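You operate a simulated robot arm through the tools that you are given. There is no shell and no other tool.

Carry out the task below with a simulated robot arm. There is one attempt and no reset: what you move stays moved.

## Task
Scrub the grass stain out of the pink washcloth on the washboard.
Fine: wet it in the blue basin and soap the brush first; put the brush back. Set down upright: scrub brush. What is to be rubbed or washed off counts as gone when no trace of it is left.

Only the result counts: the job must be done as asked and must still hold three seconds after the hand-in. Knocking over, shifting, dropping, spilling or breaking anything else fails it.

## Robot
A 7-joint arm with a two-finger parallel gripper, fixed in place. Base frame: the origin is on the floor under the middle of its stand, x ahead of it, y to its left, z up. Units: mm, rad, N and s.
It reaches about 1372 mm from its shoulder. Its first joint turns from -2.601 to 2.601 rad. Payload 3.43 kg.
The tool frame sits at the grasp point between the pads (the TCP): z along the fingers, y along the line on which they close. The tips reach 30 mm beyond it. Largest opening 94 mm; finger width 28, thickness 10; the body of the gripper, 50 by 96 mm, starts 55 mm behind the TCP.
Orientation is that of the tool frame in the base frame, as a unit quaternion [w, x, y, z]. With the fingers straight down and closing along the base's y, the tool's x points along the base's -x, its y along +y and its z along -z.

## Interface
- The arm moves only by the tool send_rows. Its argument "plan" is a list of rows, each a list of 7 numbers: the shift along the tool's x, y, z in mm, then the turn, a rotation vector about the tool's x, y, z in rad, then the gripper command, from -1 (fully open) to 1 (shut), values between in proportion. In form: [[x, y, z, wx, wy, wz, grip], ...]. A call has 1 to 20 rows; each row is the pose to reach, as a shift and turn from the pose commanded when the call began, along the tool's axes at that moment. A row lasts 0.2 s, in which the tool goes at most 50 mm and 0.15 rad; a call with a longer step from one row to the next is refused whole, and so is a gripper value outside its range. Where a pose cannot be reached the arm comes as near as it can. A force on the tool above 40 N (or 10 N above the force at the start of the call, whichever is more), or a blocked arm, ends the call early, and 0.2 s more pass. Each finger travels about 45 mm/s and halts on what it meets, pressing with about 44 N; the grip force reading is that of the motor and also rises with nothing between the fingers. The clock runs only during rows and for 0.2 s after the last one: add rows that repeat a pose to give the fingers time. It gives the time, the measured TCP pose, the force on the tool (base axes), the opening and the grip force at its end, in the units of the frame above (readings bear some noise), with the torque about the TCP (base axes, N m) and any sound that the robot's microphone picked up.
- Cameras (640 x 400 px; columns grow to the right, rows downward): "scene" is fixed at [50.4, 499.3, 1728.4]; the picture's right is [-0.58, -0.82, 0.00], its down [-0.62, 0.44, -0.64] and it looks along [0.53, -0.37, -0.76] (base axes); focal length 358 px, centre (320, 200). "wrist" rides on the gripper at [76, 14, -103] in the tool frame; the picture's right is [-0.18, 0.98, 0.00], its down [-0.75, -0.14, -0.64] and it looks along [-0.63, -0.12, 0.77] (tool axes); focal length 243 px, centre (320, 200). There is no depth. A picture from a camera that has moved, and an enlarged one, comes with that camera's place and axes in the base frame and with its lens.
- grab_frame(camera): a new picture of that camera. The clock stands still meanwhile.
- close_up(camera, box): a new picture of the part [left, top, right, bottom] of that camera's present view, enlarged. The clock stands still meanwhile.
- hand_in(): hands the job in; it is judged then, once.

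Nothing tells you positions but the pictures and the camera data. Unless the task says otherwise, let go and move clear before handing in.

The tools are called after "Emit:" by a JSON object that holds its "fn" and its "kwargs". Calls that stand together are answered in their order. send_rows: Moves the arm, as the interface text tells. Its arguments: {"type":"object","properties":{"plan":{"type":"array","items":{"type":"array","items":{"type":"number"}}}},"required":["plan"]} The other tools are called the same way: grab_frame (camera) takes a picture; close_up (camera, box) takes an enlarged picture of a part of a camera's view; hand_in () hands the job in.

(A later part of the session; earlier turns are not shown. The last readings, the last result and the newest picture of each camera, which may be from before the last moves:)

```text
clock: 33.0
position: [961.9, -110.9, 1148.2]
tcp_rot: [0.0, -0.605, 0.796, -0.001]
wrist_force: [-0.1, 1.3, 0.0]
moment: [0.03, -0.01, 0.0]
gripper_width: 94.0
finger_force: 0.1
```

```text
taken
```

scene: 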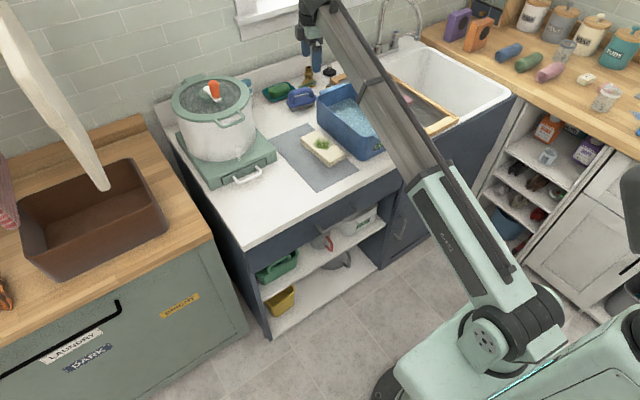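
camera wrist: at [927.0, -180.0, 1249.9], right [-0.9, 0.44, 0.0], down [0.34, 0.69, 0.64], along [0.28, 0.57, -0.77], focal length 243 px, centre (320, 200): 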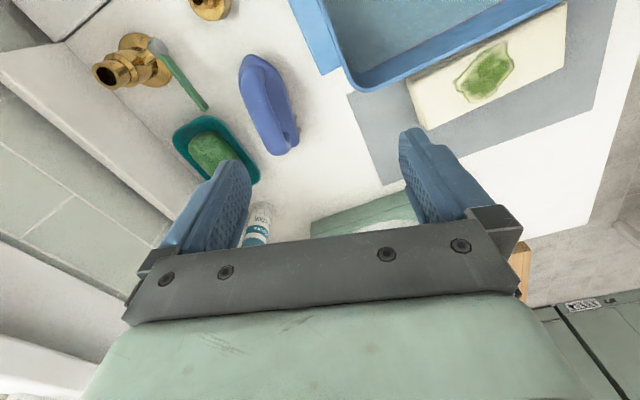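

Emit:
{"fn": "close_up", "kwargs": {"camera": "wrist", "box": [160, 20, 360, 180]}}

Emit:
{"fn": "close_up", "kwargs": {"camera": "scene", "box": [250, 65, 350, 125]}}

```text
2.50 times, centred on (260, 100) of wrist
camera zoom: at [927.0, -180.0, 1249.9], right [-0.9, 0.44, 0.0], down [0.34, 0.69, 0.64], along [0.28, 0.57, -0.77], focal length 606 px, centre (470, 450)
```

zoom: 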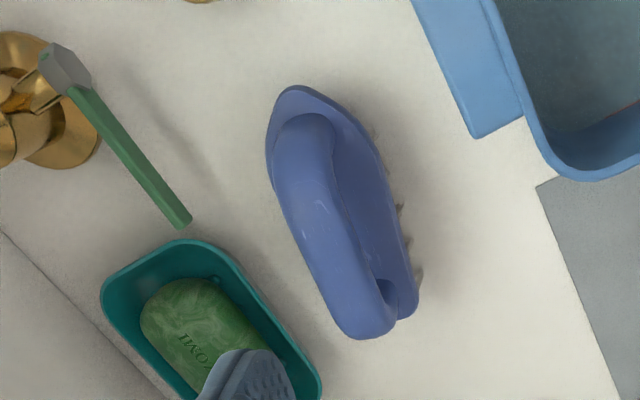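

```text
6.40 times, centred on (300, 95) of scene
camera zoom: at [50.4, 499.3, 1728.4], right [-0.58, -0.82, 0.0], down [-0.62, 0.44, -0.64], along [0.53, -0.37, -0.76], focal length 2294 px, centre (448, 872)
```

zoom: 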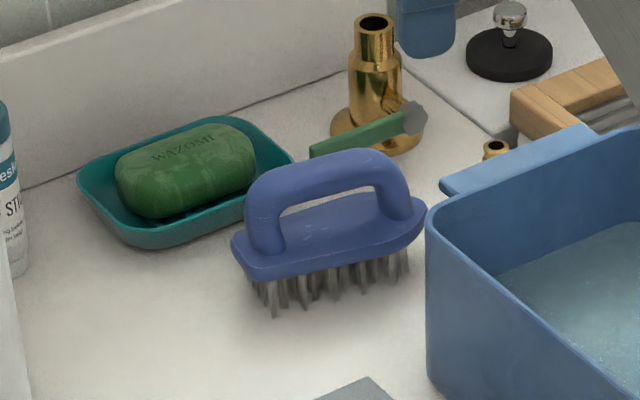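

The brush handle runs along a line about 17° off the y axis, centred near (1026, -112) with its top around z 985. I'll move above it with a 66 mm opening and re-check the alignment.

Emit:
{"fn": "send_rows", "kwargs": {"plan": [[-3, -12, 12, 0, 0, 0.007, -0.7], [-6, -25, 27, 0, 0, 0.014, -0.4], [-9, -37, 42, 0, 0, 0.021, -0.4], [-12, -50, 57, 0, 0, 0.028, -0.4], [-16.1, -62, 73, 0, 0, 0.035, -0.4], [-16.1, -62, 73, 0, 0, 0.035, -0.4]]}}

Emit:
{"fn": "grab_frame", "kwargs": {"camera": "wrist"}}

Emit:
{"fn": "close_up", "kwargs": {"camera": "scene", "box": [250, 55, 350, 125]}}

```text
clock: 34.4
position: [1024.3, -112.0, 1075.9]
tcp_rot: [-0.001, -0.589, 0.808, 0.0]
wrist_force: [-0.1, -0.1, 1.1]
moment: [-0.02, 0.01, 0.01]
gripper_width: 65.9
finger_force: 0.0
```

```text
taken
camera wrist: at [987.9, -180.8, 1178.2], right [-0.88, 0.47, 0.0], down [0.36, 0.68, 0.64], along [0.3, 0.56, -0.77], focal length 243 px, centre (320, 200)
```

wrist: 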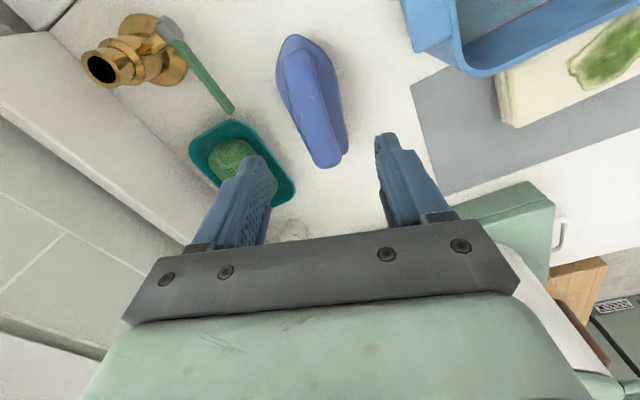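

```text
5.71 times, centred on (300, 90) of scene
camera zoom: at [50.4, 499.3, 1728.4], right [-0.58, -0.82, 0.0], down [-0.62, 0.44, -0.64], along [0.53, -0.37, -0.76], focal length 2049 px, centre (434, 829)
```

zoom: 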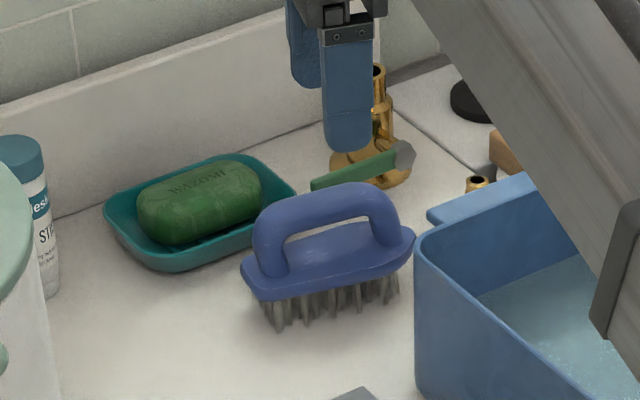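

Emit:
{"fn": "close_up", "kwargs": {"camera": "wrist", "box": [260, 20, 400, 180]}}

```text
2.50 times, centred on (330, 100) of wrist
camera zoom: at [987.9, -180.8, 1178.2], right [-0.88, 0.47, 0.0], down [0.36, 0.68, 0.64], along [0.3, 0.56, -0.77], focal length 606 px, centre (295, 450)
```

zoom: 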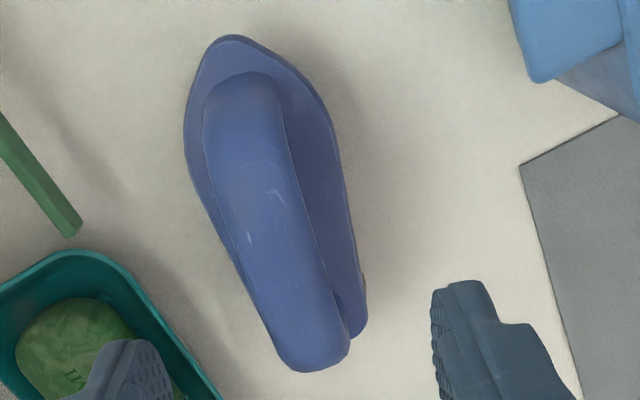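

The handle is within a few mm of centred, with a small yaw correction needed. I'll apply that and lower toward the handle.

Emit:
{"fn": "send_rows", "kwargs": {"plan": [[1, -1, 10, 0, 0, -0.015, -0.4], [2, -2, 25, 0, 0, -0.03, -0.4], [3, -3, 40, 0, 0, -0.045, -0.4], [3, -3, 55, 0, 0, -0.045, -0.4], [3, -3, 65, 0, 0, -0.045, -0.4], [3, -3, 65, 0, 0, -0.045, -0.4]]}}

Emit:
{"fn": "grab_frame", "kwargs": {"camera": "wrist"}}

Emit:
{"fn": "close_up", "kwargs": {"camera": "scene", "box": [260, 60, 340, 120]}}

```text
clock: 35.8
position: [1026.7, -117.3, 1009.2]
tcp_rot: [-0.001, -0.608, 0.794, 0.001]
wrist_force: [-0.3, 0.0, 0.2]
moment: [-0.01, -0.01, 0.03]
gripper_width: 65.7
finger_force: 0.1
```

```text
taken
camera wrist: at [993.3, -186.9, 1111.7], right [-0.9, 0.43, 0.0], down [0.33, 0.69, 0.64], along [0.28, 0.58, -0.77], focal length 243 px, centre (320, 200)
```

wrist: 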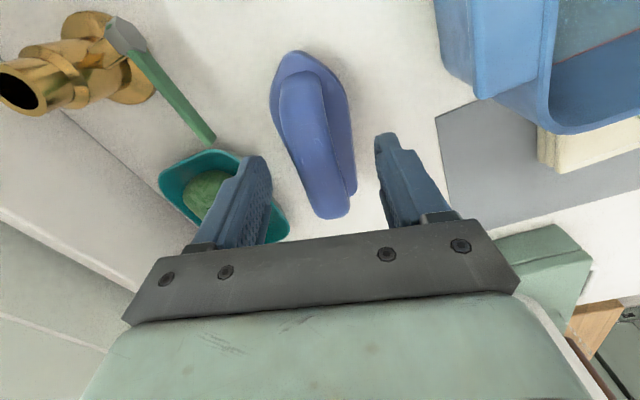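

```text
6.67 times, centred on (300, 90) of scene
camera zoom: at [50.4, 499.3, 1728.4], right [-0.58, -0.82, 0.0], down [-0.62, 0.44, -0.64], along [0.53, -0.37, -0.76], focal length 2390 px, centre (453, 933)
```

zoom: 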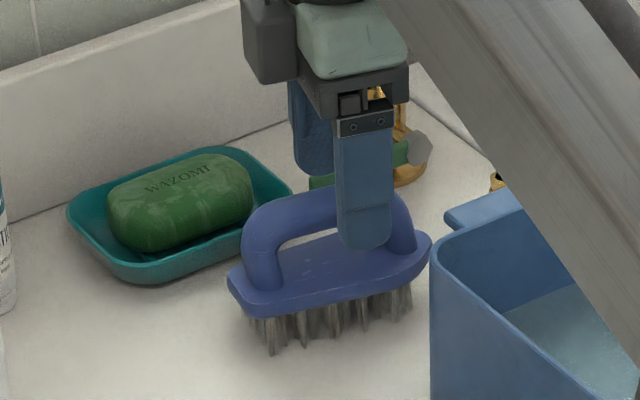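

Emit:
{"fn": "close_up", "kwargs": {"camera": "wrist", "box": [240, 30, 400, 230]}}

```text
2.00 times, centred on (320, 130) of wrist
camera zoom: at [993.3, -186.9, 1111.7], right [-0.9, 0.43, 0.0], down [0.33, 0.69, 0.64], along [0.28, 0.58, -0.77], focal length 485 px, centre (320, 340)
```

zoom: 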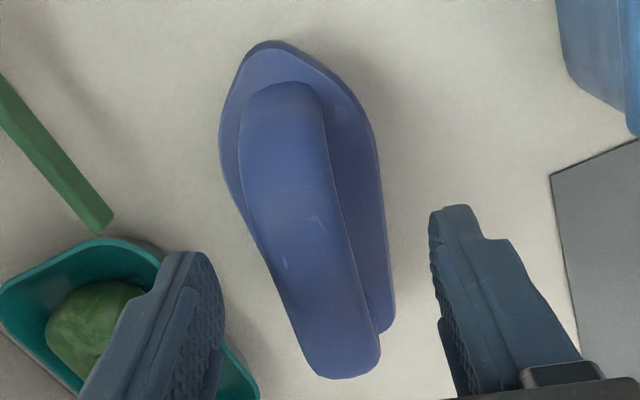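

Emit:
{"fn": "send_rows", "kwargs": {"plan": [[0, -1, 6, 0, 0, -0.015, -0.4], [0, -1.5, 12, 0, 0, -0.025, -0.4], [0, -1.5, 18, 0, 0, -0.025, -0.4], [0, -1.5, 22, 0, 0, -0.025, -0.4], [0, -1.5, 22, 0, 0, -0.025, -0.4]]}}

Emit:
{"fn": "close_up", "kwargs": {"camera": "scene", "box": [270, 70, 330, 120]}}

Emit:
{"fn": "close_up", "kwargs": {"camera": "wrist", "box": [200, 60, 440, 260]}}

```text
clock: 37.0
position: [1028.2, -118.1, 988.1]
tcp_rot: [-0.001, -0.618, 0.786, 0.0]
wrist_force: [-0.7, -0.3, -0.6]
moment: [0.02, 0.0, 0.0]
gripper_width: 65.7
finger_force: 0.1
```

```text
8.00 times, centred on (300, 95) of scene
camera zoom: at [50.4, 499.3, 1728.4], right [-0.58, -0.82, 0.0], down [-0.62, 0.44, -0.64], along [0.53, -0.37, -0.76], focal length 2868 px, centre (480, 1040)
```

zoom: 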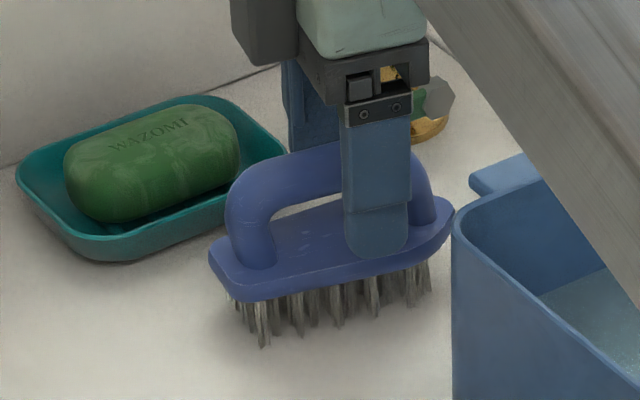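

```text
2.00 times, centred on (320, 160) of wrist
camera zoom: at [995.7, -188.0, 1090.9], right [-0.91, 0.41, 0.0], down [0.32, 0.7, 0.64], along [0.26, 0.58, -0.77], focal length 485 px, centre (320, 280)
```

zoom: 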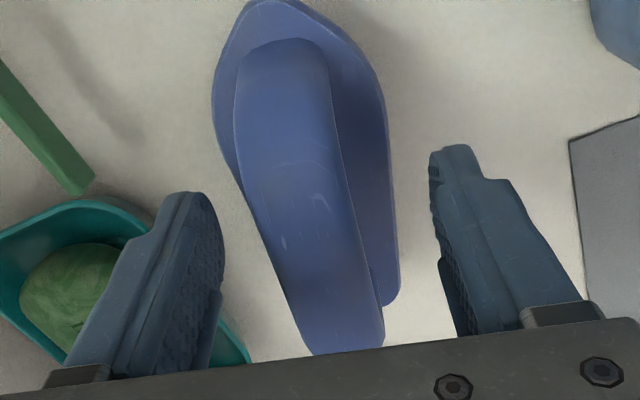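

The handle is centred between the pads and the tips sit just above the brush plate. Lowering a few mm and closing on the handle.

Emit:
{"fn": "send_rows", "kwargs": {"plan": [[1, -0.5, 3, 0, 0, -0.02, -0.4], [1, -0.5, 5, 0, 0, -0.02, -0.4], [1, -0.5, 5, 0, 0, -0.02, -0.1], [1, -0.5, 5, 0, 0, -0.02, 0.2], [1, -0.5, 5, 0, 0, -0.02, 0.5], [1, -0.5, 5, 0, 0, -0.02, 1], [1, -0.5, 5, 0, 0, -0.02, 1], [1, -0.5, 5, 0, 0, -0.02, 1]]}}

Emit:
{"fn": "close_up", "kwargs": {"camera": "scene", "box": [270, 70, 330, 120]}}

Emit:
{"fn": "close_up", "kwargs": {"camera": "wrist", "box": [200, 60, 440, 260]}}

```text
clock: 38.8
position: [1028.0, -118.1, 983.3]
tcp_rot: [-0.001, -0.625, 0.78, -0.001]
wrist_force: [0.9, -1.8, 1.0]
moment: [0.03, -0.01, 0.01]
gripper_width: 29.8
finger_force: 43.9
```

```text
8.00 times, centred on (300, 95) of scene
camera zoom: at [50.4, 499.3, 1728.4], right [-0.58, -0.82, 0.0], down [-0.62, 0.44, -0.64], along [0.53, -0.37, -0.76], focal length 2868 px, centre (480, 1040)
```

zoom: 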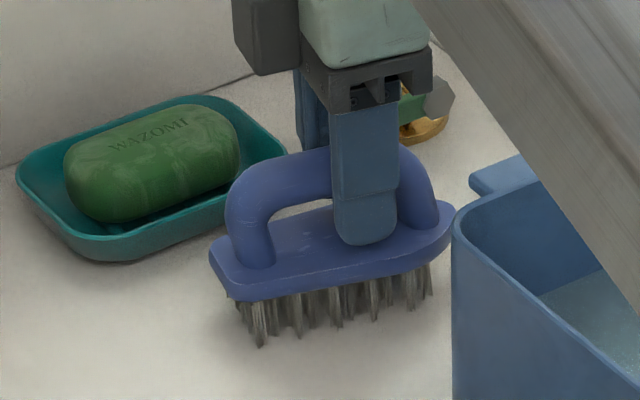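

```text
2.00 times, centred on (320, 160) of wrist
camera zoom: at [997.3, -189.6, 1086.1], right [-0.92, 0.39, 0.0], down [0.3, 0.71, 0.64], along [0.25, 0.59, -0.77], focal length 485 px, centre (320, 280)
```

zoom: 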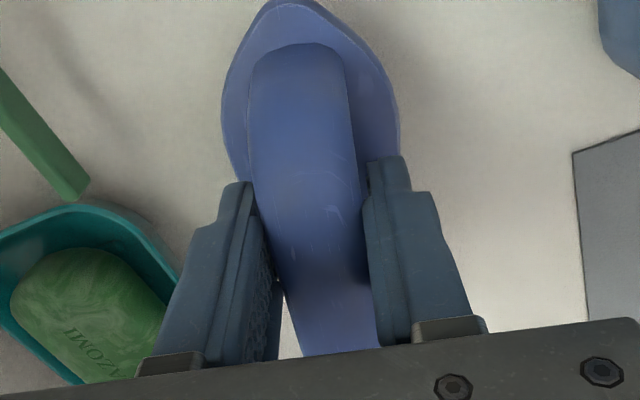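

The brush is held at 30 mm width. I'll remember this pose (1028, -118.1, 983.3, yaw 77.4°) for putting it back, and now lift it straight up.

Emit:
{"fn": "send_rows", "kwargs": {"plan": [[0, 0, -8, 0, 0, 0, 1], [0, 0, -20, 0, 0, 0, 1], [0, 0, -40, 0, 0, 0, 1], [0, 0, -60, 0, 0, 0, 1], [0, 0, -80, 0, 0, 0, 1], [0, 0, -80, 0, 0, 0, 1]]}}

Emit:
{"fn": "close_up", "kwargs": {"camera": "scene", "box": [250, 50, 350, 125]}}

Emit:
{"fn": "grab_frame", "kwargs": {"camera": "wrist"}}

```text
clock: 40.2
position: [1027.7, -116.5, 1063.8]
tcp_rot: [0.0, -0.626, 0.78, 0.0]
wrist_force: [-0.4, 0.4, -0.4]
moment: [0.01, 0.02, 0.0]
gripper_width: 29.8
finger_force: 43.9
```

```text
5.33 times, centred on (300, 88) of scene
camera zoom: at [50.4, 499.3, 1728.4], right [-0.58, -0.82, 0.0], down [-0.62, 0.44, -0.64], along [0.53, -0.37, -0.76], focal length 1912 px, centre (427, 800)
```

zoom: 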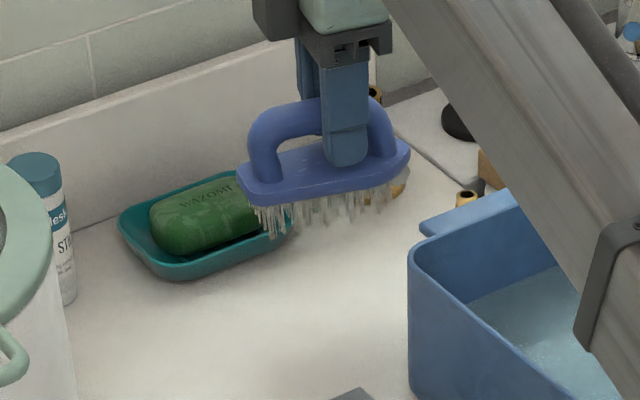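

```text
taken
camera wrist: at [997.0, -188.5, 1166.2], right [-0.92, 0.39, 0.0], down [0.3, 0.71, 0.64], along [0.25, 0.59, -0.77], focal length 243 px, centre (320, 200)
```

wrist: 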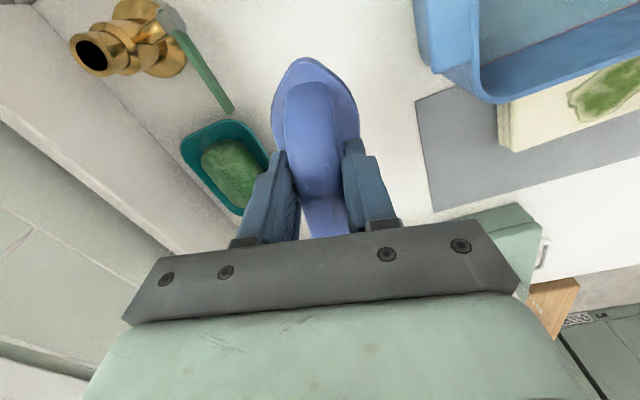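

The brush came up level. The soap is centred near (1148, -82); I'll move the brush above it, kept a bit toward +y and away from the green lever.

Emit:
{"fn": "send_rows", "kwargs": {"plan": [[-10, -14, 0, 0, 0, 0, 1], [-26, -36, 0, 0, 0, 0, 1], [-42, -58, 0, 0, 0, 0, 1], [-58, -80, 0, 0, 0, 0, 1], [-72, -98.7, 0, 0, 0, 0, 1], [-72, -98.7, 0, 0, 0, 0, 1]]}}

Emit:
{"fn": "close_up", "kwargs": {"camera": "scene", "box": [240, 40, 340, 115]}}

Emit:
{"fn": "grab_frame", "kwargs": {"camera": "wrist"}}

```text
clock: 41.6
position: [1138.2, -69.5, 1061.6]
tcp_rot: [0.0, -0.626, 0.78, -0.001]
wrist_force: [0.1, 0.5, -1.0]
moment: [0.02, 0.0, -0.02]
gripper_width: 29.7
finger_force: 44.3
```

```text
5.33 times, centred on (290, 78) of scene
camera zoom: at [50.4, 499.3, 1728.4], right [-0.58, -0.82, 0.0], down [-0.62, 0.44, -0.64], along [0.53, -0.37, -0.76], focal length 1912 px, centre (480, 853)
```

zoom: 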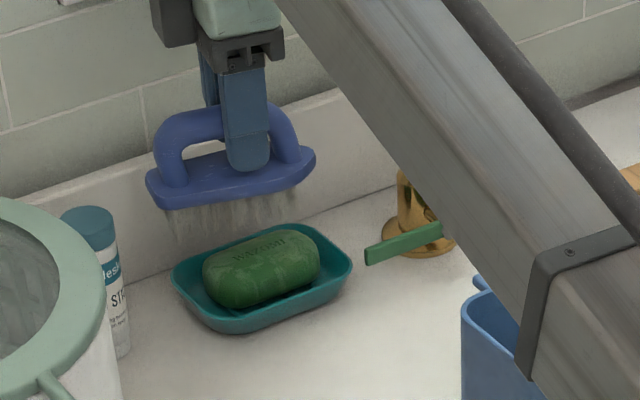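

```text
taken
camera wrist: at [1108.8, -140.4, 1164.0], right [-0.92, 0.39, 0.0], down [0.3, 0.71, 0.64], along [0.25, 0.59, -0.77], focal length 243 px, centre (320, 200)
```

wrist: 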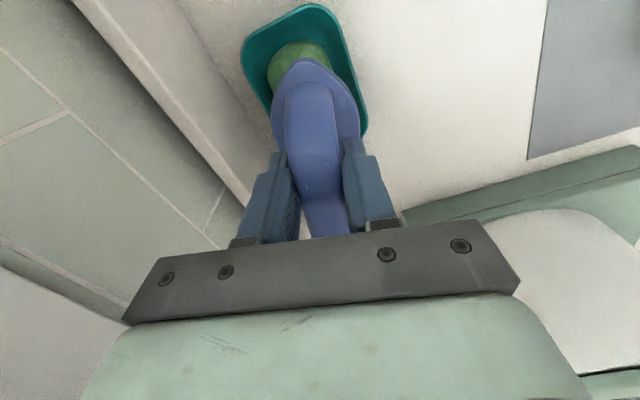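

The brush is over the soap with clearance to both the bottle and the lever. I'll nudge it slightly and descend slowly until the bristles touch.

Emit:
{"fn": "send_rows", "kwargs": {"plan": [[4, 0, 8, 0, 0, 0, 1], [8, 0, 18, 0, 0, 0, 1], [8, 0, 28, 0, 0, 0, 1], [8, 0, 34, 0, 0, 0, 1], [8, 0, 34, 0, 0, 0, 1]]}}

Emit:
{"fn": "close_up", "kwargs": {"camera": "scene", "box": [250, 55, 320, 115]}}

```text
clock: 42.8
position: [1137.9, -77.4, 1028.2]
tcp_rot: [-0.001, -0.625, 0.781, 0.0]
wrist_force: [0.6, -0.5, -0.8]
moment: [0.0, -0.01, -0.01]
gripper_width: 29.9
finger_force: 44.8
```

```text
6.67 times, centred on (285, 85) of scene
camera zoom: at [50.4, 499.3, 1728.4], right [-0.58, -0.82, 0.0], down [-0.62, 0.44, -0.64], along [0.53, -0.37, -0.76], focal length 2390 px, centre (553, 967)
```

zoom: 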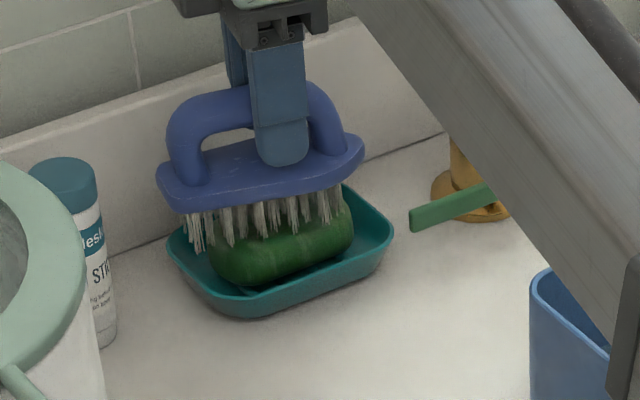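

Emit:
{"fn": "send_rows", "kwargs": {"plan": [[0, 0, 2, 0, 0, 0, 1], [0, 0, 4, 0, 0, 0, 1], [0, 0, 6, 0, 0, 0, 1], [0, 0, 6, 0, 0, 0, 1]]}}

Emit:
{"fn": "close_up", "kwargs": {"camera": "scene", "box": [250, 55, 320, 115]}}

```text
clock: 43.8
position: [1137.3, -76.6, 1022.9]
tcp_rot: [-0.001, -0.625, 0.78, -0.001]
wrist_force: [-0.1, -0.4, -2.0]
moment: [-0.01, -0.02, -0.01]
gripper_width: 29.8
finger_force: 43.3
```

```text
6.67 times, centred on (285, 85) of scene
camera zoom: at [50.4, 499.3, 1728.4], right [-0.58, -0.82, 0.0], down [-0.62, 0.44, -0.64], along [0.53, -0.37, -0.76], focal length 2390 px, centre (553, 967)
```

zoom: 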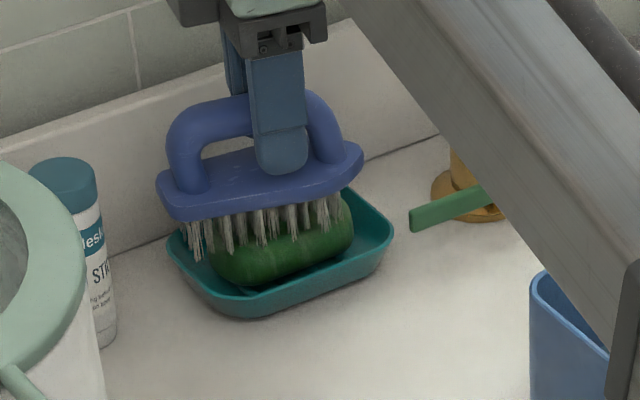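

Emit:
{"fn": "send_rows", "kwargs": {"plan": [[0, 0, 1.5, 0, 0, 0, 1], [0, 0, 3, 0, 0, 0, 1], [0, 0, 4.5, 0, 0, 0, 1], [0, 0, 4.5, 0, 0, 0, 1]]}}

Emit:
{"fn": "close_up", "kwargs": {"camera": "scene", "box": [250, 55, 320, 115]}}

```text
clock: 44.8
position: [1136.4, -75.3, 1022.7]
tcp_rot: [0.0, -0.625, 0.781, -0.001]
wrist_force: [-3.7, 1.6, 34.4]
moment: [0.07, -0.01, -0.04]
gripper_width: 30.0
finger_force: 44.8
```

```text
6.67 times, centred on (285, 85) of scene
camera zoom: at [50.4, 499.3, 1728.4], right [-0.58, -0.82, 0.0], down [-0.62, 0.44, -0.64], along [0.53, -0.37, -0.76], focal length 2390 px, centre (553, 967)
```

zoom: 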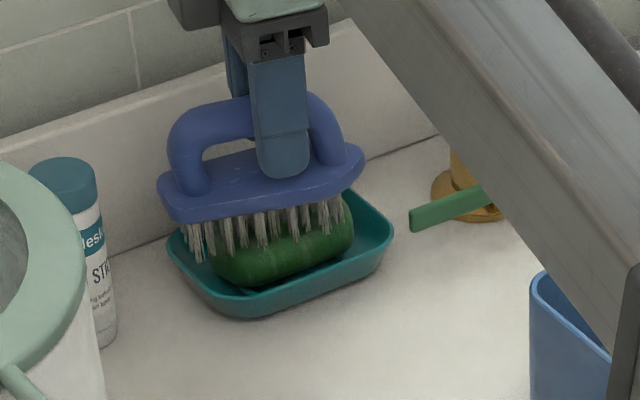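

Contact is at TCP z≈1022.7, pressing 34 N, which is more than needed. I'll ease off to a light touch and make a few short rubbing strokes on the soap.

Emit:
{"fn": "send_rows", "kwargs": {"plan": [[0, 0, -3.2, 0, 0, 0, 1], [0, 0, -3.4, 0, 0, 0, 1], [5, 0, -3.4, 0, 0, 0, 1], [8, 0, -3.4, 0, 0, 0, 1], [3, 0, -3.4, 0, 0, 0, 1], [-3, 0, -3.4, 0, 0, 0, 1], [-8, 0, -3.4, 0, 0, 0, 1], [-3, 0, -3.4, 0, 0, 0, 1], [3, 0, -3.4, 0, 0, 0, 1], [8, 0, -3.4, 0, 0, 0, 1], [3, 0, -3.4, 0, 0, 0, 1], [-3, 0, -3.4, 0, 0, 0, 1], [-8, 0, -3.4, 0, 0, 0, 1], [0, 0, -3.4, 0, 0, 0, 1]]}}

Emit:
{"fn": "close_up", "kwargs": {"camera": "scene", "box": [250, 55, 320, 115]}}

```text
clock: 47.8
position: [1137.7, -77.0, 1022.4]
tcp_rot: [0.0, -0.626, 0.78, -0.001]
wrist_force: [-0.1, 1.2, 4.7]
moment: [0.17, -0.1, 0.04]
gripper_width: 29.8
finger_force: 44.0
```

```text
6.67 times, centred on (285, 85) of scene
camera zoom: at [50.4, 499.3, 1728.4], right [-0.58, -0.82, 0.0], down [-0.62, 0.44, -0.64], along [0.53, -0.37, -0.76], focal length 2390 px, centre (553, 967)
```

zoom: 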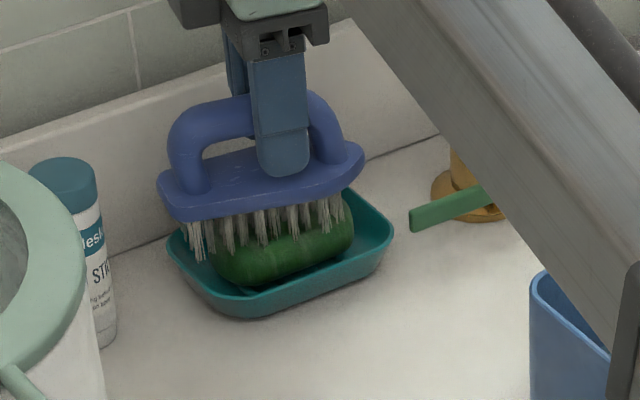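

The soap stayed in place under a light 5–6 N rub. I'll lift a little and check whether the bristles carry lather.

Emit:
{"fn": "send_rows", "kwargs": {"plan": [[0, 0, -8, 0, 0, 0, 1], [0, 0, -25, 0, 0, 0, 1], [0, 0, -45, 0, 0, 0, 1], [0, 0, -60, 0, 0, 0, 1], [0, 0, -60, 0, 0, 0, 1]]}}

Emit:
{"fn": "close_up", "kwargs": {"camera": "scene", "box": [250, 45, 320, 115]}}

Emit:
{"fn": "grab_frame", "kwargs": {"camera": "wrist"}}

```text
clock: 49.0
position: [1137.3, -77.0, 1083.3]
tcp_rot: [0.0, -0.626, 0.78, 0.0]
wrist_force: [-0.3, -0.2, -0.8]
moment: [-0.02, -0.02, 0.03]
gripper_width: 29.8
finger_force: 43.8
```

```text
5.71 times, centred on (285, 80) of scene
camera zoom: at [50.4, 499.3, 1728.4], right [-0.58, -0.82, 0.0], down [-0.62, 0.44, -0.64], along [0.53, -0.37, -0.76], focal length 2049 px, centre (520, 886)
```

zoom: 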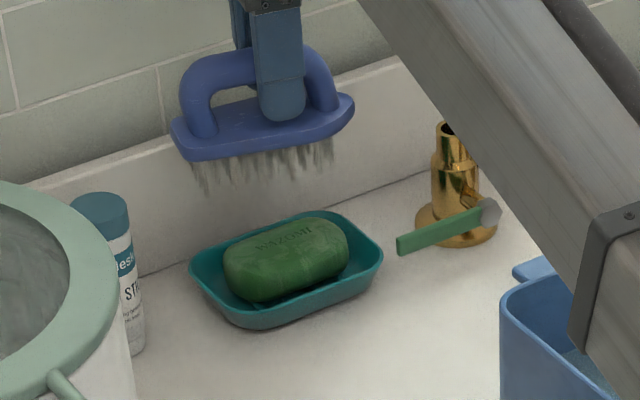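

```text
taken
camera wrist: at [1106.6, -149.0, 1185.6], right [-0.92, 0.39, 0.0], down [0.3, 0.71, 0.64], along [0.25, 0.59, -0.77], focal length 243 px, centre (320, 200)
```

wrist: 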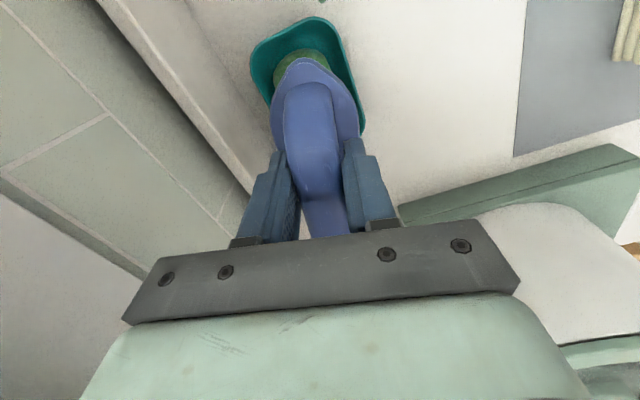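

Emit:
{"fn": "close_up", "kwargs": {"camera": "scene", "box": [265, 50, 315, 85]}}

Emit:
{"fn": "close_up", "kwargs": {"camera": "scene", "box": [270, 75, 320, 110]}}

```text
11.43 times, centred on (290, 68) of scene
camera zoom: at [50.4, 499.3, 1728.4], right [-0.58, -0.82, 0.0], down [-0.62, 0.44, -0.64], along [0.53, -0.37, -0.76], focal length 4097 px, centre (663, 1714)
```

zoom: 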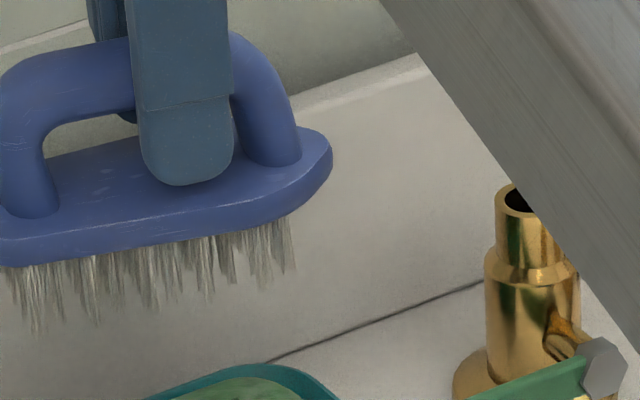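

```text
11.43 times, centred on (295, 92) of scene
camera zoom: at [50.4, 499.3, 1728.4], right [-0.58, -0.82, 0.0], down [-0.62, 0.44, -0.64], along [0.53, -0.37, -0.76], focal length 4097 px, centre (606, 1429)
```

zoom: 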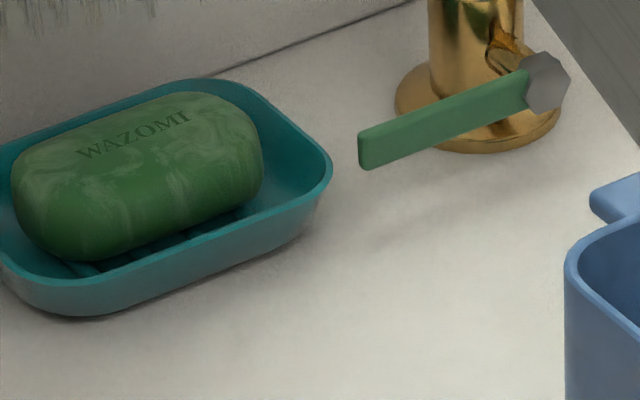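

I can't clearly see lather, so I'll rub the soap a second time, a bit longer and slightly firmer.

Emit:
{"fn": "send_rows", "kwargs": {"plan": [[0, 0, 25, 0, 0, 0, 1], [0, 0, 45, 0, 0, 0, 1], [0, 0, 55, 0, 0, 0, 1], [0, 0, 60.5, 0, 0, 0, 1], [6, 0, 60.8, 0, 0, 0, 1], [10, 0, 60.8, 0, 0, 0, 1], [3, 0, 60.8, 0, 0, 0, 1], [-5, 0, 60.8, 0, 0, 0, 1], [-10, 0, 60.8, 0, 0, 0, 1], [-3, 0, 60.8, 0, 0, 0, 1], [5, 0, 60.8, 0, 0, 0, 1], [10, 0, 60.8, 0, 0, 0, 1], [3, 0, 60.8, 0, 0, 0, 1], [-5, 0, 60.8, 0, 0, 0, 1], [-10, 0, 60.8, 0, 0, 0, 1], [-3, 0, 60.8, 0, 0, 0, 1], [5, 0, 60.8, 0, 0, 0, 1], [10, 0, 60.8, 0, 0, 0, 1], [3, 0, 60.8, 0, 0, 0, 1], [0, 0, 60.8, 0, 0, 0, 1]]}}

Emit:
{"fn": "close_up", "kwargs": {"camera": "scene", "box": [255, 60, 315, 110]}}

```text
clock: 53.2
position: [1138.5, -76.5, 1022.2]
tcp_rot: [0.0, -0.625, 0.781, 0.0]
wrist_force: [0.8, -1.7, 5.1]
moment: [-0.16, 0.04, -0.02]
gripper_width: 29.7
finger_force: 44.3
```

```text
8.00 times, centred on (285, 85) of scene
camera zoom: at [50.4, 499.3, 1728.4], right [-0.58, -0.82, 0.0], down [-0.62, 0.44, -0.64], along [0.53, -0.37, -0.76], focal length 2868 px, centre (600, 1120)
```

zoom: 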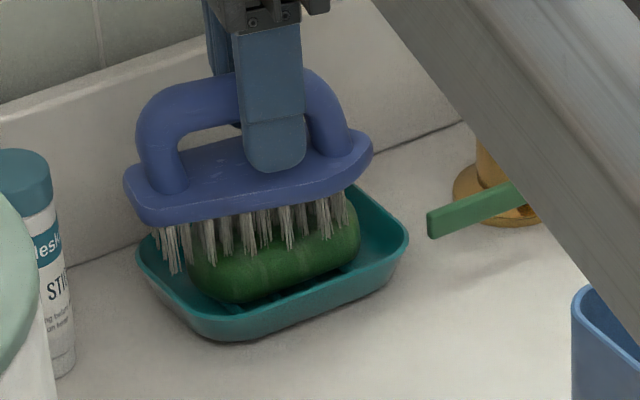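

The bristles now look lighter and the soap hasn't moved. Next I'll lift the brush, carry it around over the basin to the washboard, and turn it to line up with the cloth.

Emit:
{"fn": "send_rows", "kwargs": {"plan": [[0, 0, -30, 0, 0, 0, 1], [0, 0, -65, 0, 0, 0, 1], [0, 0, -100, 0, 0, 0, 1], [26, 34, -100, 0, 0, 0.135, 1], [53, 69, -100, 0, 0, 0.27, 1], [79, 103, -100, 0, 0, 0.405, 1], [105.5, 137.3, -100, 0, 0, 0.54, 1], [145, 147.1, -100, 0, 0, 0.675, 1], [184.5, 157, -100, 0, 0, 0.81, 1], [224, 166.8, -100, 0, 0, 0.945, 1], [263.6, 176.7, -100, 0, 0, 1.08, 1], [303, 186.5, -100, 0, 0, 1.215, 1], [342.6, 196.4, -100, 0, 0, 1.351, 1], [382.1, 206.2, -100, 0, 0, 1.351, 1], [382.1, 206.2, -100, 0, 0, 1.351, 1]]}}

Emit:
{"fn": "grab_frame", "kwargs": {"camera": "wrist"}}

Emit:
{"fn": "close_up", "kwargs": {"camera": "scene", "box": [330, 30, 470, 130]}}

Emit:
{"fn": "grab_frame", "kwargs": {"camera": "scene"}}

```text
clock: 56.4
position: [853.5, -405.0, 1123.9]
tcp_rot: [-0.001, 0.0, 1.0, -0.001]
wrist_force: [-0.9, 0.1, -0.7]
moment: [-0.01, -0.01, -0.01]
gripper_width: 29.7
finger_force: 43.5
```

```text
taken
camera wrist: at [777.6, -390.3, 1226.3], right [0.18, 0.98, 0.0], down [0.75, -0.14, 0.64], along [0.63, -0.12, -0.77], focal length 243 px, centre (320, 200)
```

wrist: 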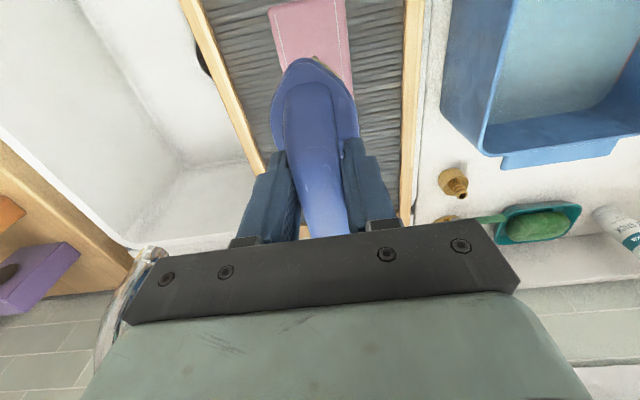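

```text
4.00 times, centred on (400, 80) of scene
camera zoom: at [50.4, 499.3, 1728.4], right [-0.58, -0.82, 0.0], down [-0.62, 0.44, -0.64], along [0.53, -0.37, -0.76], focal length 1434 px, centre (0, 680)
```

zoom: 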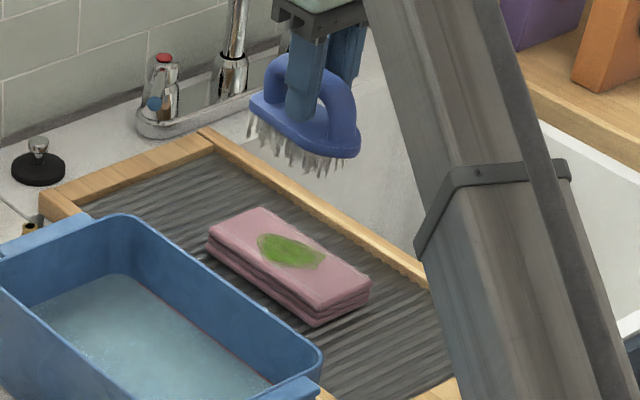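

```text
taken
```

scene: 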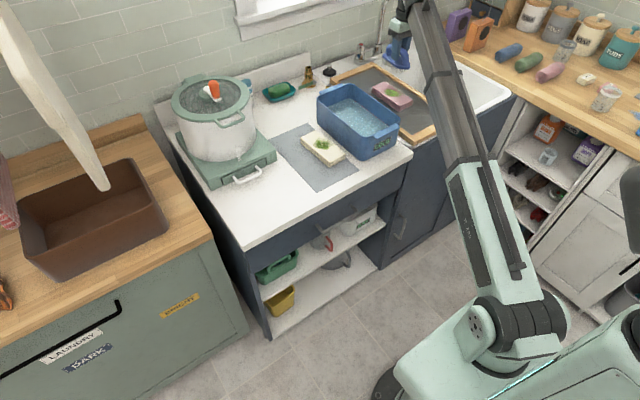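

Emit:
{"fn": "close_up", "kwargs": {"camera": "scene", "box": [380, 35, 430, 80]}}

Emit:
{"fn": "close_up", "kwargs": {"camera": "scene", "box": [375, 75, 430, 115]}}

```text
8.89 times, centred on (405, 58) of scene
camera zoom: at [50.4, 499.3, 1728.4], right [-0.58, -0.82, 0.0], down [-0.62, 0.44, -0.64], along [0.53, -0.37, -0.76], focal length 3187 px, centre (-436, 1467)
```

zoom: 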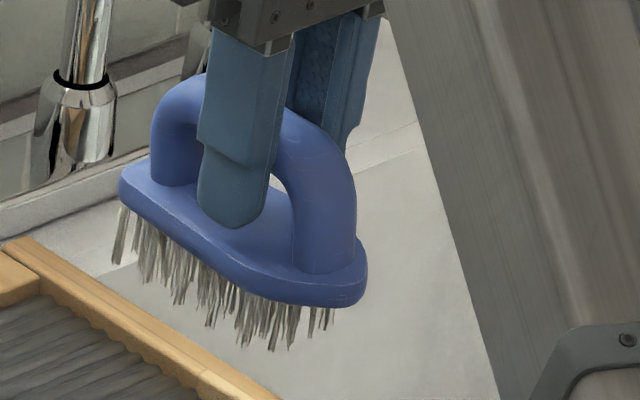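

```text
10.00 times, centred on (402, 95) of scene
camera zoom: at [50.4, 499.3, 1728.4], right [-0.58, -0.82, 0.0], down [-0.62, 0.44, -0.64], along [0.53, -0.37, -0.76], focal length 3585 px, centre (-505, 1250)
```

zoom: 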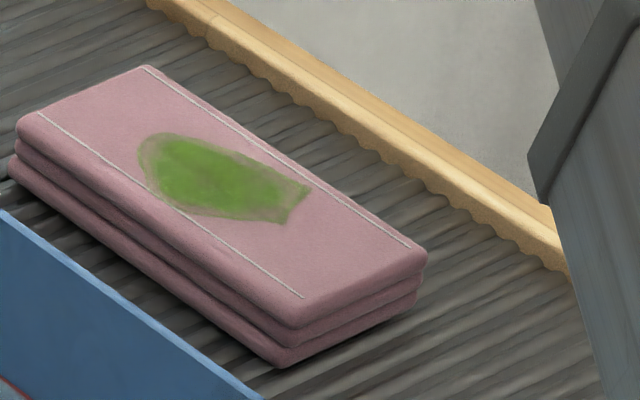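

The cloth sits with its stain centred near (855, -405), and the brush is directly above and aligned with it. Descending slowly to contact.

Emit:
{"fn": "send_rows", "kwargs": {"plan": [[0, 0, 20, 0, 0, 0, 1], [0, 0, 45, 0, 0, 0, 1], [0, 0, 65, 0, 0, 0, 1], [0, 0, 78, 0, 0, 0, 1], [0, 0, 84, 0, 0, 0, 1], [0, 0, 84, 0, 0, 0, 1]]}}

Emit:
{"fn": "close_up", "kwargs": {"camera": "scene", "box": [365, 45, 445, 115]}}

```text
clock: 57.8
position: [852.7, -404.7, 1037.6]
tcp_rot: [0.0, 0.0, 1.0, -0.001]
wrist_force: [0.6, 0.4, -2.1]
moment: [0.0, 0.04, 0.0]
gripper_width: 30.1
finger_force: 44.4
```

```text
5.71 times, centred on (405, 80) of scene
camera zoom: at [50.4, 499.3, 1728.4], right [-0.58, -0.82, 0.0], down [-0.62, 0.44, -0.64], along [0.53, -0.37, -0.76], focal length 2049 px, centre (-166, 886)
```

zoom: 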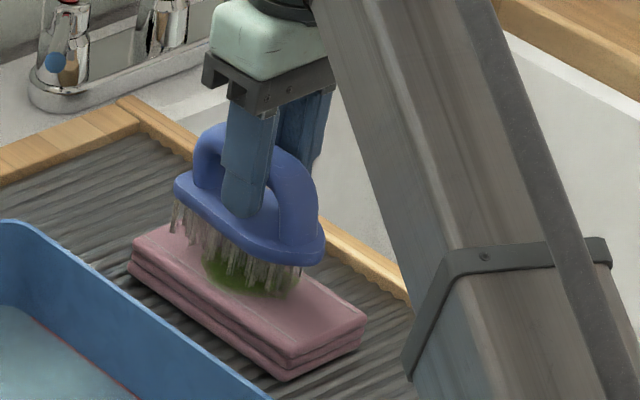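

Emit:
{"fn": "send_rows", "kwargs": {"plan": [[0, 0, 1.5, 0, 0, 0, 1], [0, 0, 3, 0, 0, 0, 1], [0, 0, 4, 0, 0, 0, 1], [0, 0, 4, 0, 0, 0, 1]]}}

```text
clock: 58.8
position: [852.6, -405.2, 1034.3]
tcp_rot: [0.001, 0.0, 1.0, -0.001]
wrist_force: [-0.5, -1.2, -2.0]
moment: [-0.01, 0.01, -0.01]
gripper_width: 30.0
finger_force: 43.8
```

Emit:
{"fn": "send_rows", "kwargs": {"plan": [[0, 0, 1, 0, 0, 0, 1], [0, 0, 2, 0, 0, 0, 1], [0, 0, 2, 0, 0, 0, 1]]}}

```text
clock: 59.6
position: [852.7, -405.7, 1030.8]
tcp_rot: [-0.001, -0.001, 1.0, -0.001]
wrist_force: [-0.5, -0.9, -2.1]
moment: [0.0, 0.02, -0.02]
gripper_width: 29.9
finger_force: 44.3
```

No contact reading yet at z≈1031, so I'll keep stepping down in small increments.

Emit:
{"fn": "send_rows", "kwargs": {"plan": [[0, 0, 1, 0, 0, 0, 1], [0, 0, 2, 0, 0, 0, 1], [0, 0, 2, 0, 0, 0, 1]]}}

Emit:
{"fn": "close_up", "kwargs": {"camera": "scene", "box": [375, 55, 430, 110]}}

```text
clock: 60.4
position: [852.4, -406.2, 1030.5]
tcp_rot: [0.001, 0.0, 1.0, -0.001]
wrist_force: [0.4, -0.8, -0.7]
moment: [-0.02, 0.02, 0.01]
gripper_width: 29.6
finger_force: 43.8
```

```text
7.27 times, centred on (402, 82) of scene
camera zoom: at [50.4, 499.3, 1728.4], right [-0.58, -0.82, 0.0], down [-0.62, 0.44, -0.64], along [0.53, -0.37, -0.76], focal length 2607 px, centre (-280, 1054)
```

zoom: 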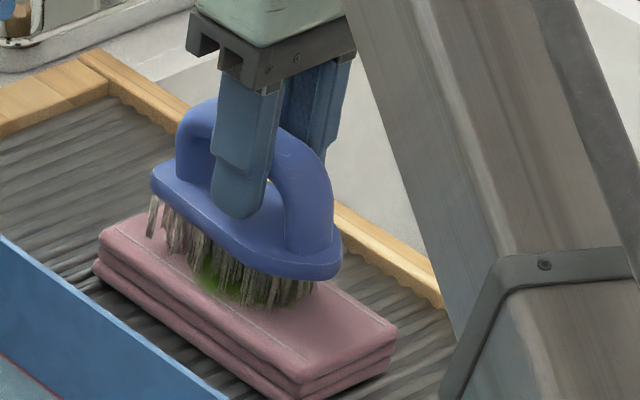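

Emit:
{"fn": "send_rows", "kwargs": {"plan": [[0, 0, 1, 0, 0, 0, 1], [0, 0, 2, 0, 0, 0, 1], [0, 0, 2, 0, 0, 0, 1]]}}

```text
clock: 61.2
position: [853.8, -403.5, 1028.5]
tcp_rot: [0.0, 0.0, 1.0, 0.0]
wrist_force: [1.4, 0.2, -0.1]
moment: [0.03, 0.02, -0.04]
gripper_width: 29.7
finger_force: 44.0
```

Emit:
{"fn": "send_rows", "kwargs": {"plan": [[0, 0, 1, 0, 0, 0, 1], [0, 0, 2, 0, 0, 0, 1], [0, 0, 2, 0, 0, 0, 1]]}}

Emit:
{"fn": "close_up", "kwargs": {"camera": "scene", "box": [375, 55, 430, 110]}}

```text
clock: 62.0
position: [853.3, -404.5, 1027.0]
tcp_rot: [0.0, -0.001, 1.0, -0.002]
wrist_force: [-2.0, -3.7, 21.3]
moment: [0.14, 0.7, 0.09]
gripper_width: 29.7
finger_force: 43.7
```

```text
7.27 times, centred on (402, 82) of scene
camera zoom: at [50.4, 499.3, 1728.4], right [-0.58, -0.82, 0.0], down [-0.62, 0.44, -0.64], along [0.53, -0.37, -0.76], focal length 2607 px, centre (-280, 1054)
```

zoom: 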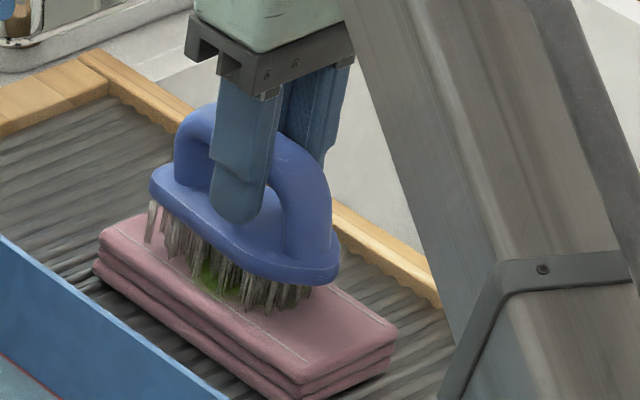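

Contact with the cloth is at about z 1027 with 21 N. I'll ease off slightly and start scrubbing with short strokes along the cloth.

Emit:
{"fn": "send_rows", "kwargs": {"plan": [[0, 0, -0.8, 0, 0, 0, 1], [8, 0, -0.8, 0, 0, 0, 1], [18, 0, -0.8, 0, 0, 0, 1], [8, 0, -0.8, 0, 0, 0, 1], [-4, 0, -0.8, 0, 0, 0, 1], [-16, 0, -0.8, 0, 0, 0, 1], [-4, 0, -0.8, 0, 0, 0, 1], [8, 0, -0.8, 0, 0, 0, 1], [18, 0, -0.8, 0, 0, 0, 1], [8, 0, -0.8, 0, 0, 0, 1], [-4, 0, -0.8, 0, 0, 0, 1], [-16, 0, -0.8, 0, 0, 0, 1], [0, 0, -0.8, 0, 0, 0, 1]]}}

Emit:
{"fn": "close_up", "kwargs": {"camera": "scene", "box": [375, 55, 430, 110]}}

```text
clock: 64.8
position: [853.4, -403.9, 1026.4]
tcp_rot: [0.0, 0.0, 1.0, -0.001]
wrist_force: [2.3, 0.0, 2.7]
moment: [0.08, 0.0, -0.03]
gripper_width: 30.1
finger_force: 44.3
```

```text
7.27 times, centred on (402, 82) of scene
camera zoom: at [50.4, 499.3, 1728.4], right [-0.58, -0.82, 0.0], down [-0.62, 0.44, -0.64], along [0.53, -0.37, -0.76], focal length 2607 px, centre (-280, 1054)
```

zoom: 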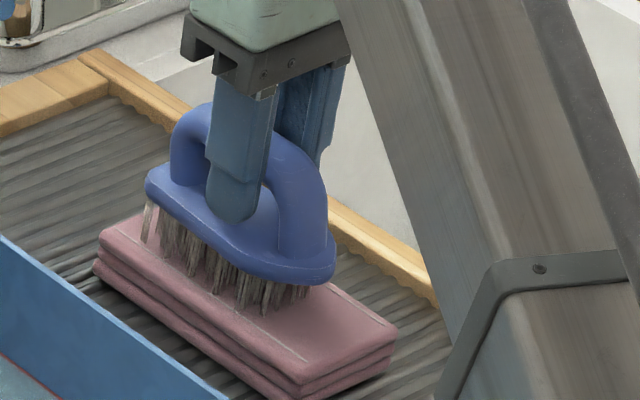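

The visible part of the stain has faded and the cloth has stayed in place. I'll lift the brush to inspect.

Emit:
{"fn": "send_rows", "kwargs": {"plan": [[0, 0, -10, 0, 0, 0, 1], [0, 0, -30, 0, 0, 0, 1], [0, 0, -60, 0, 0, 0, 1], [0, 0, -90, 0, 0, 0, 1], [0, 0, -90, 0, 0, 0, 1]]}}

Emit:
{"fn": "close_up", "kwargs": {"camera": "scene", "box": [375, 70, 430, 115]}}

Emit:
{"fn": "close_up", "kwargs": {"camera": "scene", "box": [380, 35, 430, 80]}}

Emit:
{"fn": "grab_frame", "kwargs": {"camera": "wrist"}}

```text
clock: 66.0
position: [854.6, -404.2, 1115.7]
tcp_rot: [-0.001, 0.0, 1.0, 0.0]
wrist_force: [-0.3, 0.1, -0.6]
moment: [0.01, 0.01, -0.02]
gripper_width: 29.7
finger_force: 44.3
```

```text
8.89 times, centred on (402, 92) of scene
camera zoom: at [50.4, 499.3, 1728.4], right [-0.58, -0.82, 0.0], down [-0.62, 0.44, -0.64], along [0.53, -0.37, -0.76], focal length 3187 px, centre (-413, 1156)
```

zoom: 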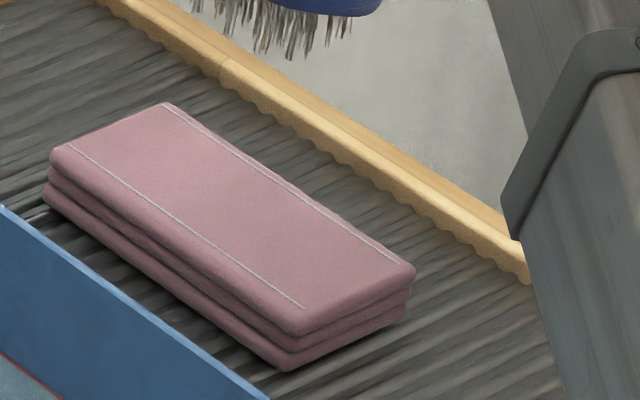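

```text
8.89 times, centred on (405, 58) of scene
camera zoom: at [50.4, 499.3, 1728.4], right [-0.58, -0.82, 0.0], down [-0.62, 0.44, -0.64], along [0.53, -0.37, -0.76], focal length 3187 px, centre (-436, 1467)
```

zoom: 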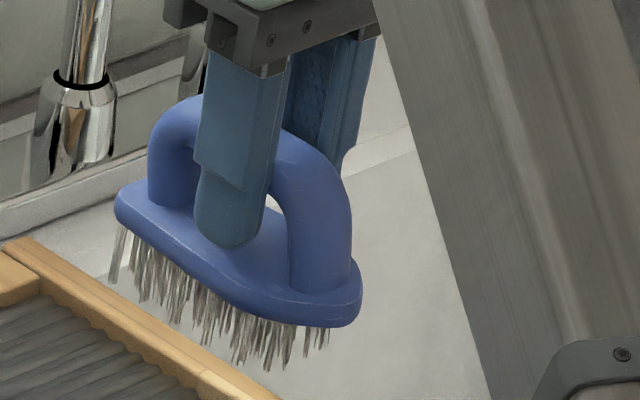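

```text
taken
camera wrist: at [778.1, -391.0, 1217.5], right [0.18, 0.98, 0.0], down [0.75, -0.14, 0.64], along [0.63, -0.12, -0.77], focal length 243 px, centre (320, 200)
```

wrist: 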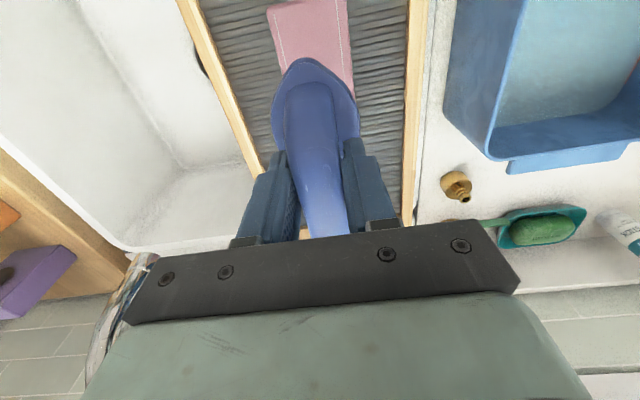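

The stain looks gone. I'll check a tighter close-up for any faint trace.

Emit:
{"fn": "close_up", "kwargs": {"camera": "scene", "box": [378, 78, 416, 104]}}

```text
15.38 times, centred on (397, 91) of scene
camera zoom: at [50.4, 499.3, 1728.4], right [-0.58, -0.82, 0.0], down [-0.62, 0.44, -0.64], along [0.53, -0.37, -0.76], focal length 5516 px, centre (-865, 1877)
```

zoom: 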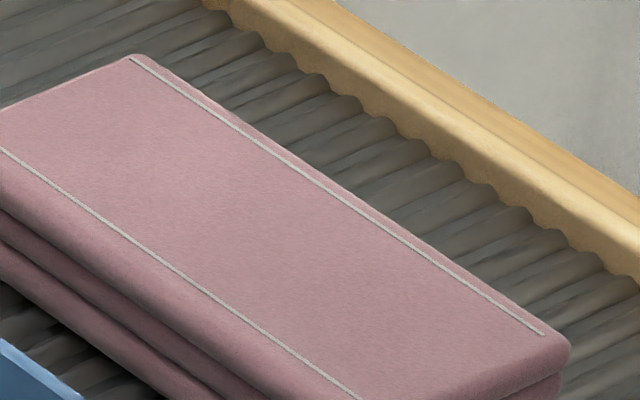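

The cloth looks clean at this zoom. To be sure no faint trace is left, I'll do one more light pass with small side offsets.

Emit:
{"fn": "send_rows", "kwargs": {"plan": [[0, 0, 35, 0, 0, 0, 1], [0, 0, 65, 0, 0, 0, 1], [0, 0, 82, 0, 0, 0, 1], [0, 0, 90.2, 0, 0, 0, 1], [10, 5, 90.4, 0, 0, 0, 1], [20, 8, 90.4, 0, 0, 0, 1], [8, 8, 90.4, 0, 0, 0, 1], [-6, 8, 90.4, 0, 0, 0, 1], [-18, 8, 90.4, 0, 0, 0, 1], [-6, 2, 90.4, 0, 0, 0, 1], [8, 0, 90.4, 0, 0, 0, 1], [20, 0, 90.4, 0, 0, 0, 1], [8, -4, 90.4, 0, 0, 0, 1], [-6, -8, 90.4, 0, 0, 0, 1], [-18, -8, 90.4, 0, 0, 0, 1], [-6, -8, 90.4, 0, 0, 0, 1], [8, -8, 90.4, 0, 0, 0, 1], [20, -8, 90.4, 0, 0, 0, 1], [8, -4, 90.4, 0, 0, 0, 1], [0, 0, 90.4, 0, 0, 0, 1]]}}

Emit:
{"fn": "close_up", "kwargs": {"camera": "scene", "box": [375, 55, 430, 110]}}

```text
clock: 70.2
position: [853.5, -404.3, 1027.5]
tcp_rot: [0.0, 0.0, 1.0, -0.001]
wrist_force: [-4.8, -2.7, 14.2]
moment: [0.05, 0.34, 0.04]
gripper_width: 29.7
finger_force: 43.9
```

```text
7.27 times, centred on (402, 82) of scene
camera zoom: at [50.4, 499.3, 1728.4], right [-0.58, -0.82, 0.0], down [-0.62, 0.44, -0.64], along [0.53, -0.37, -0.76], focal length 2607 px, centre (-280, 1054)
```

zoom: 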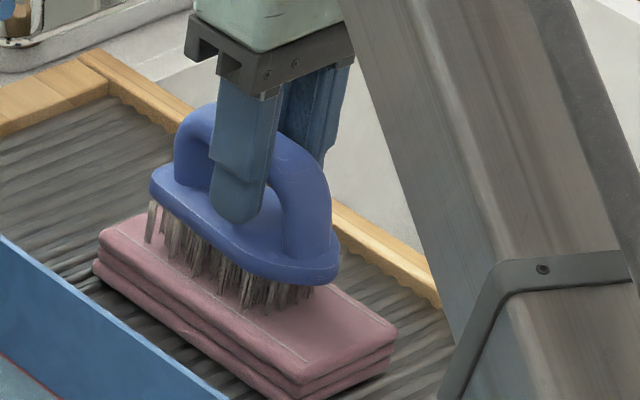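

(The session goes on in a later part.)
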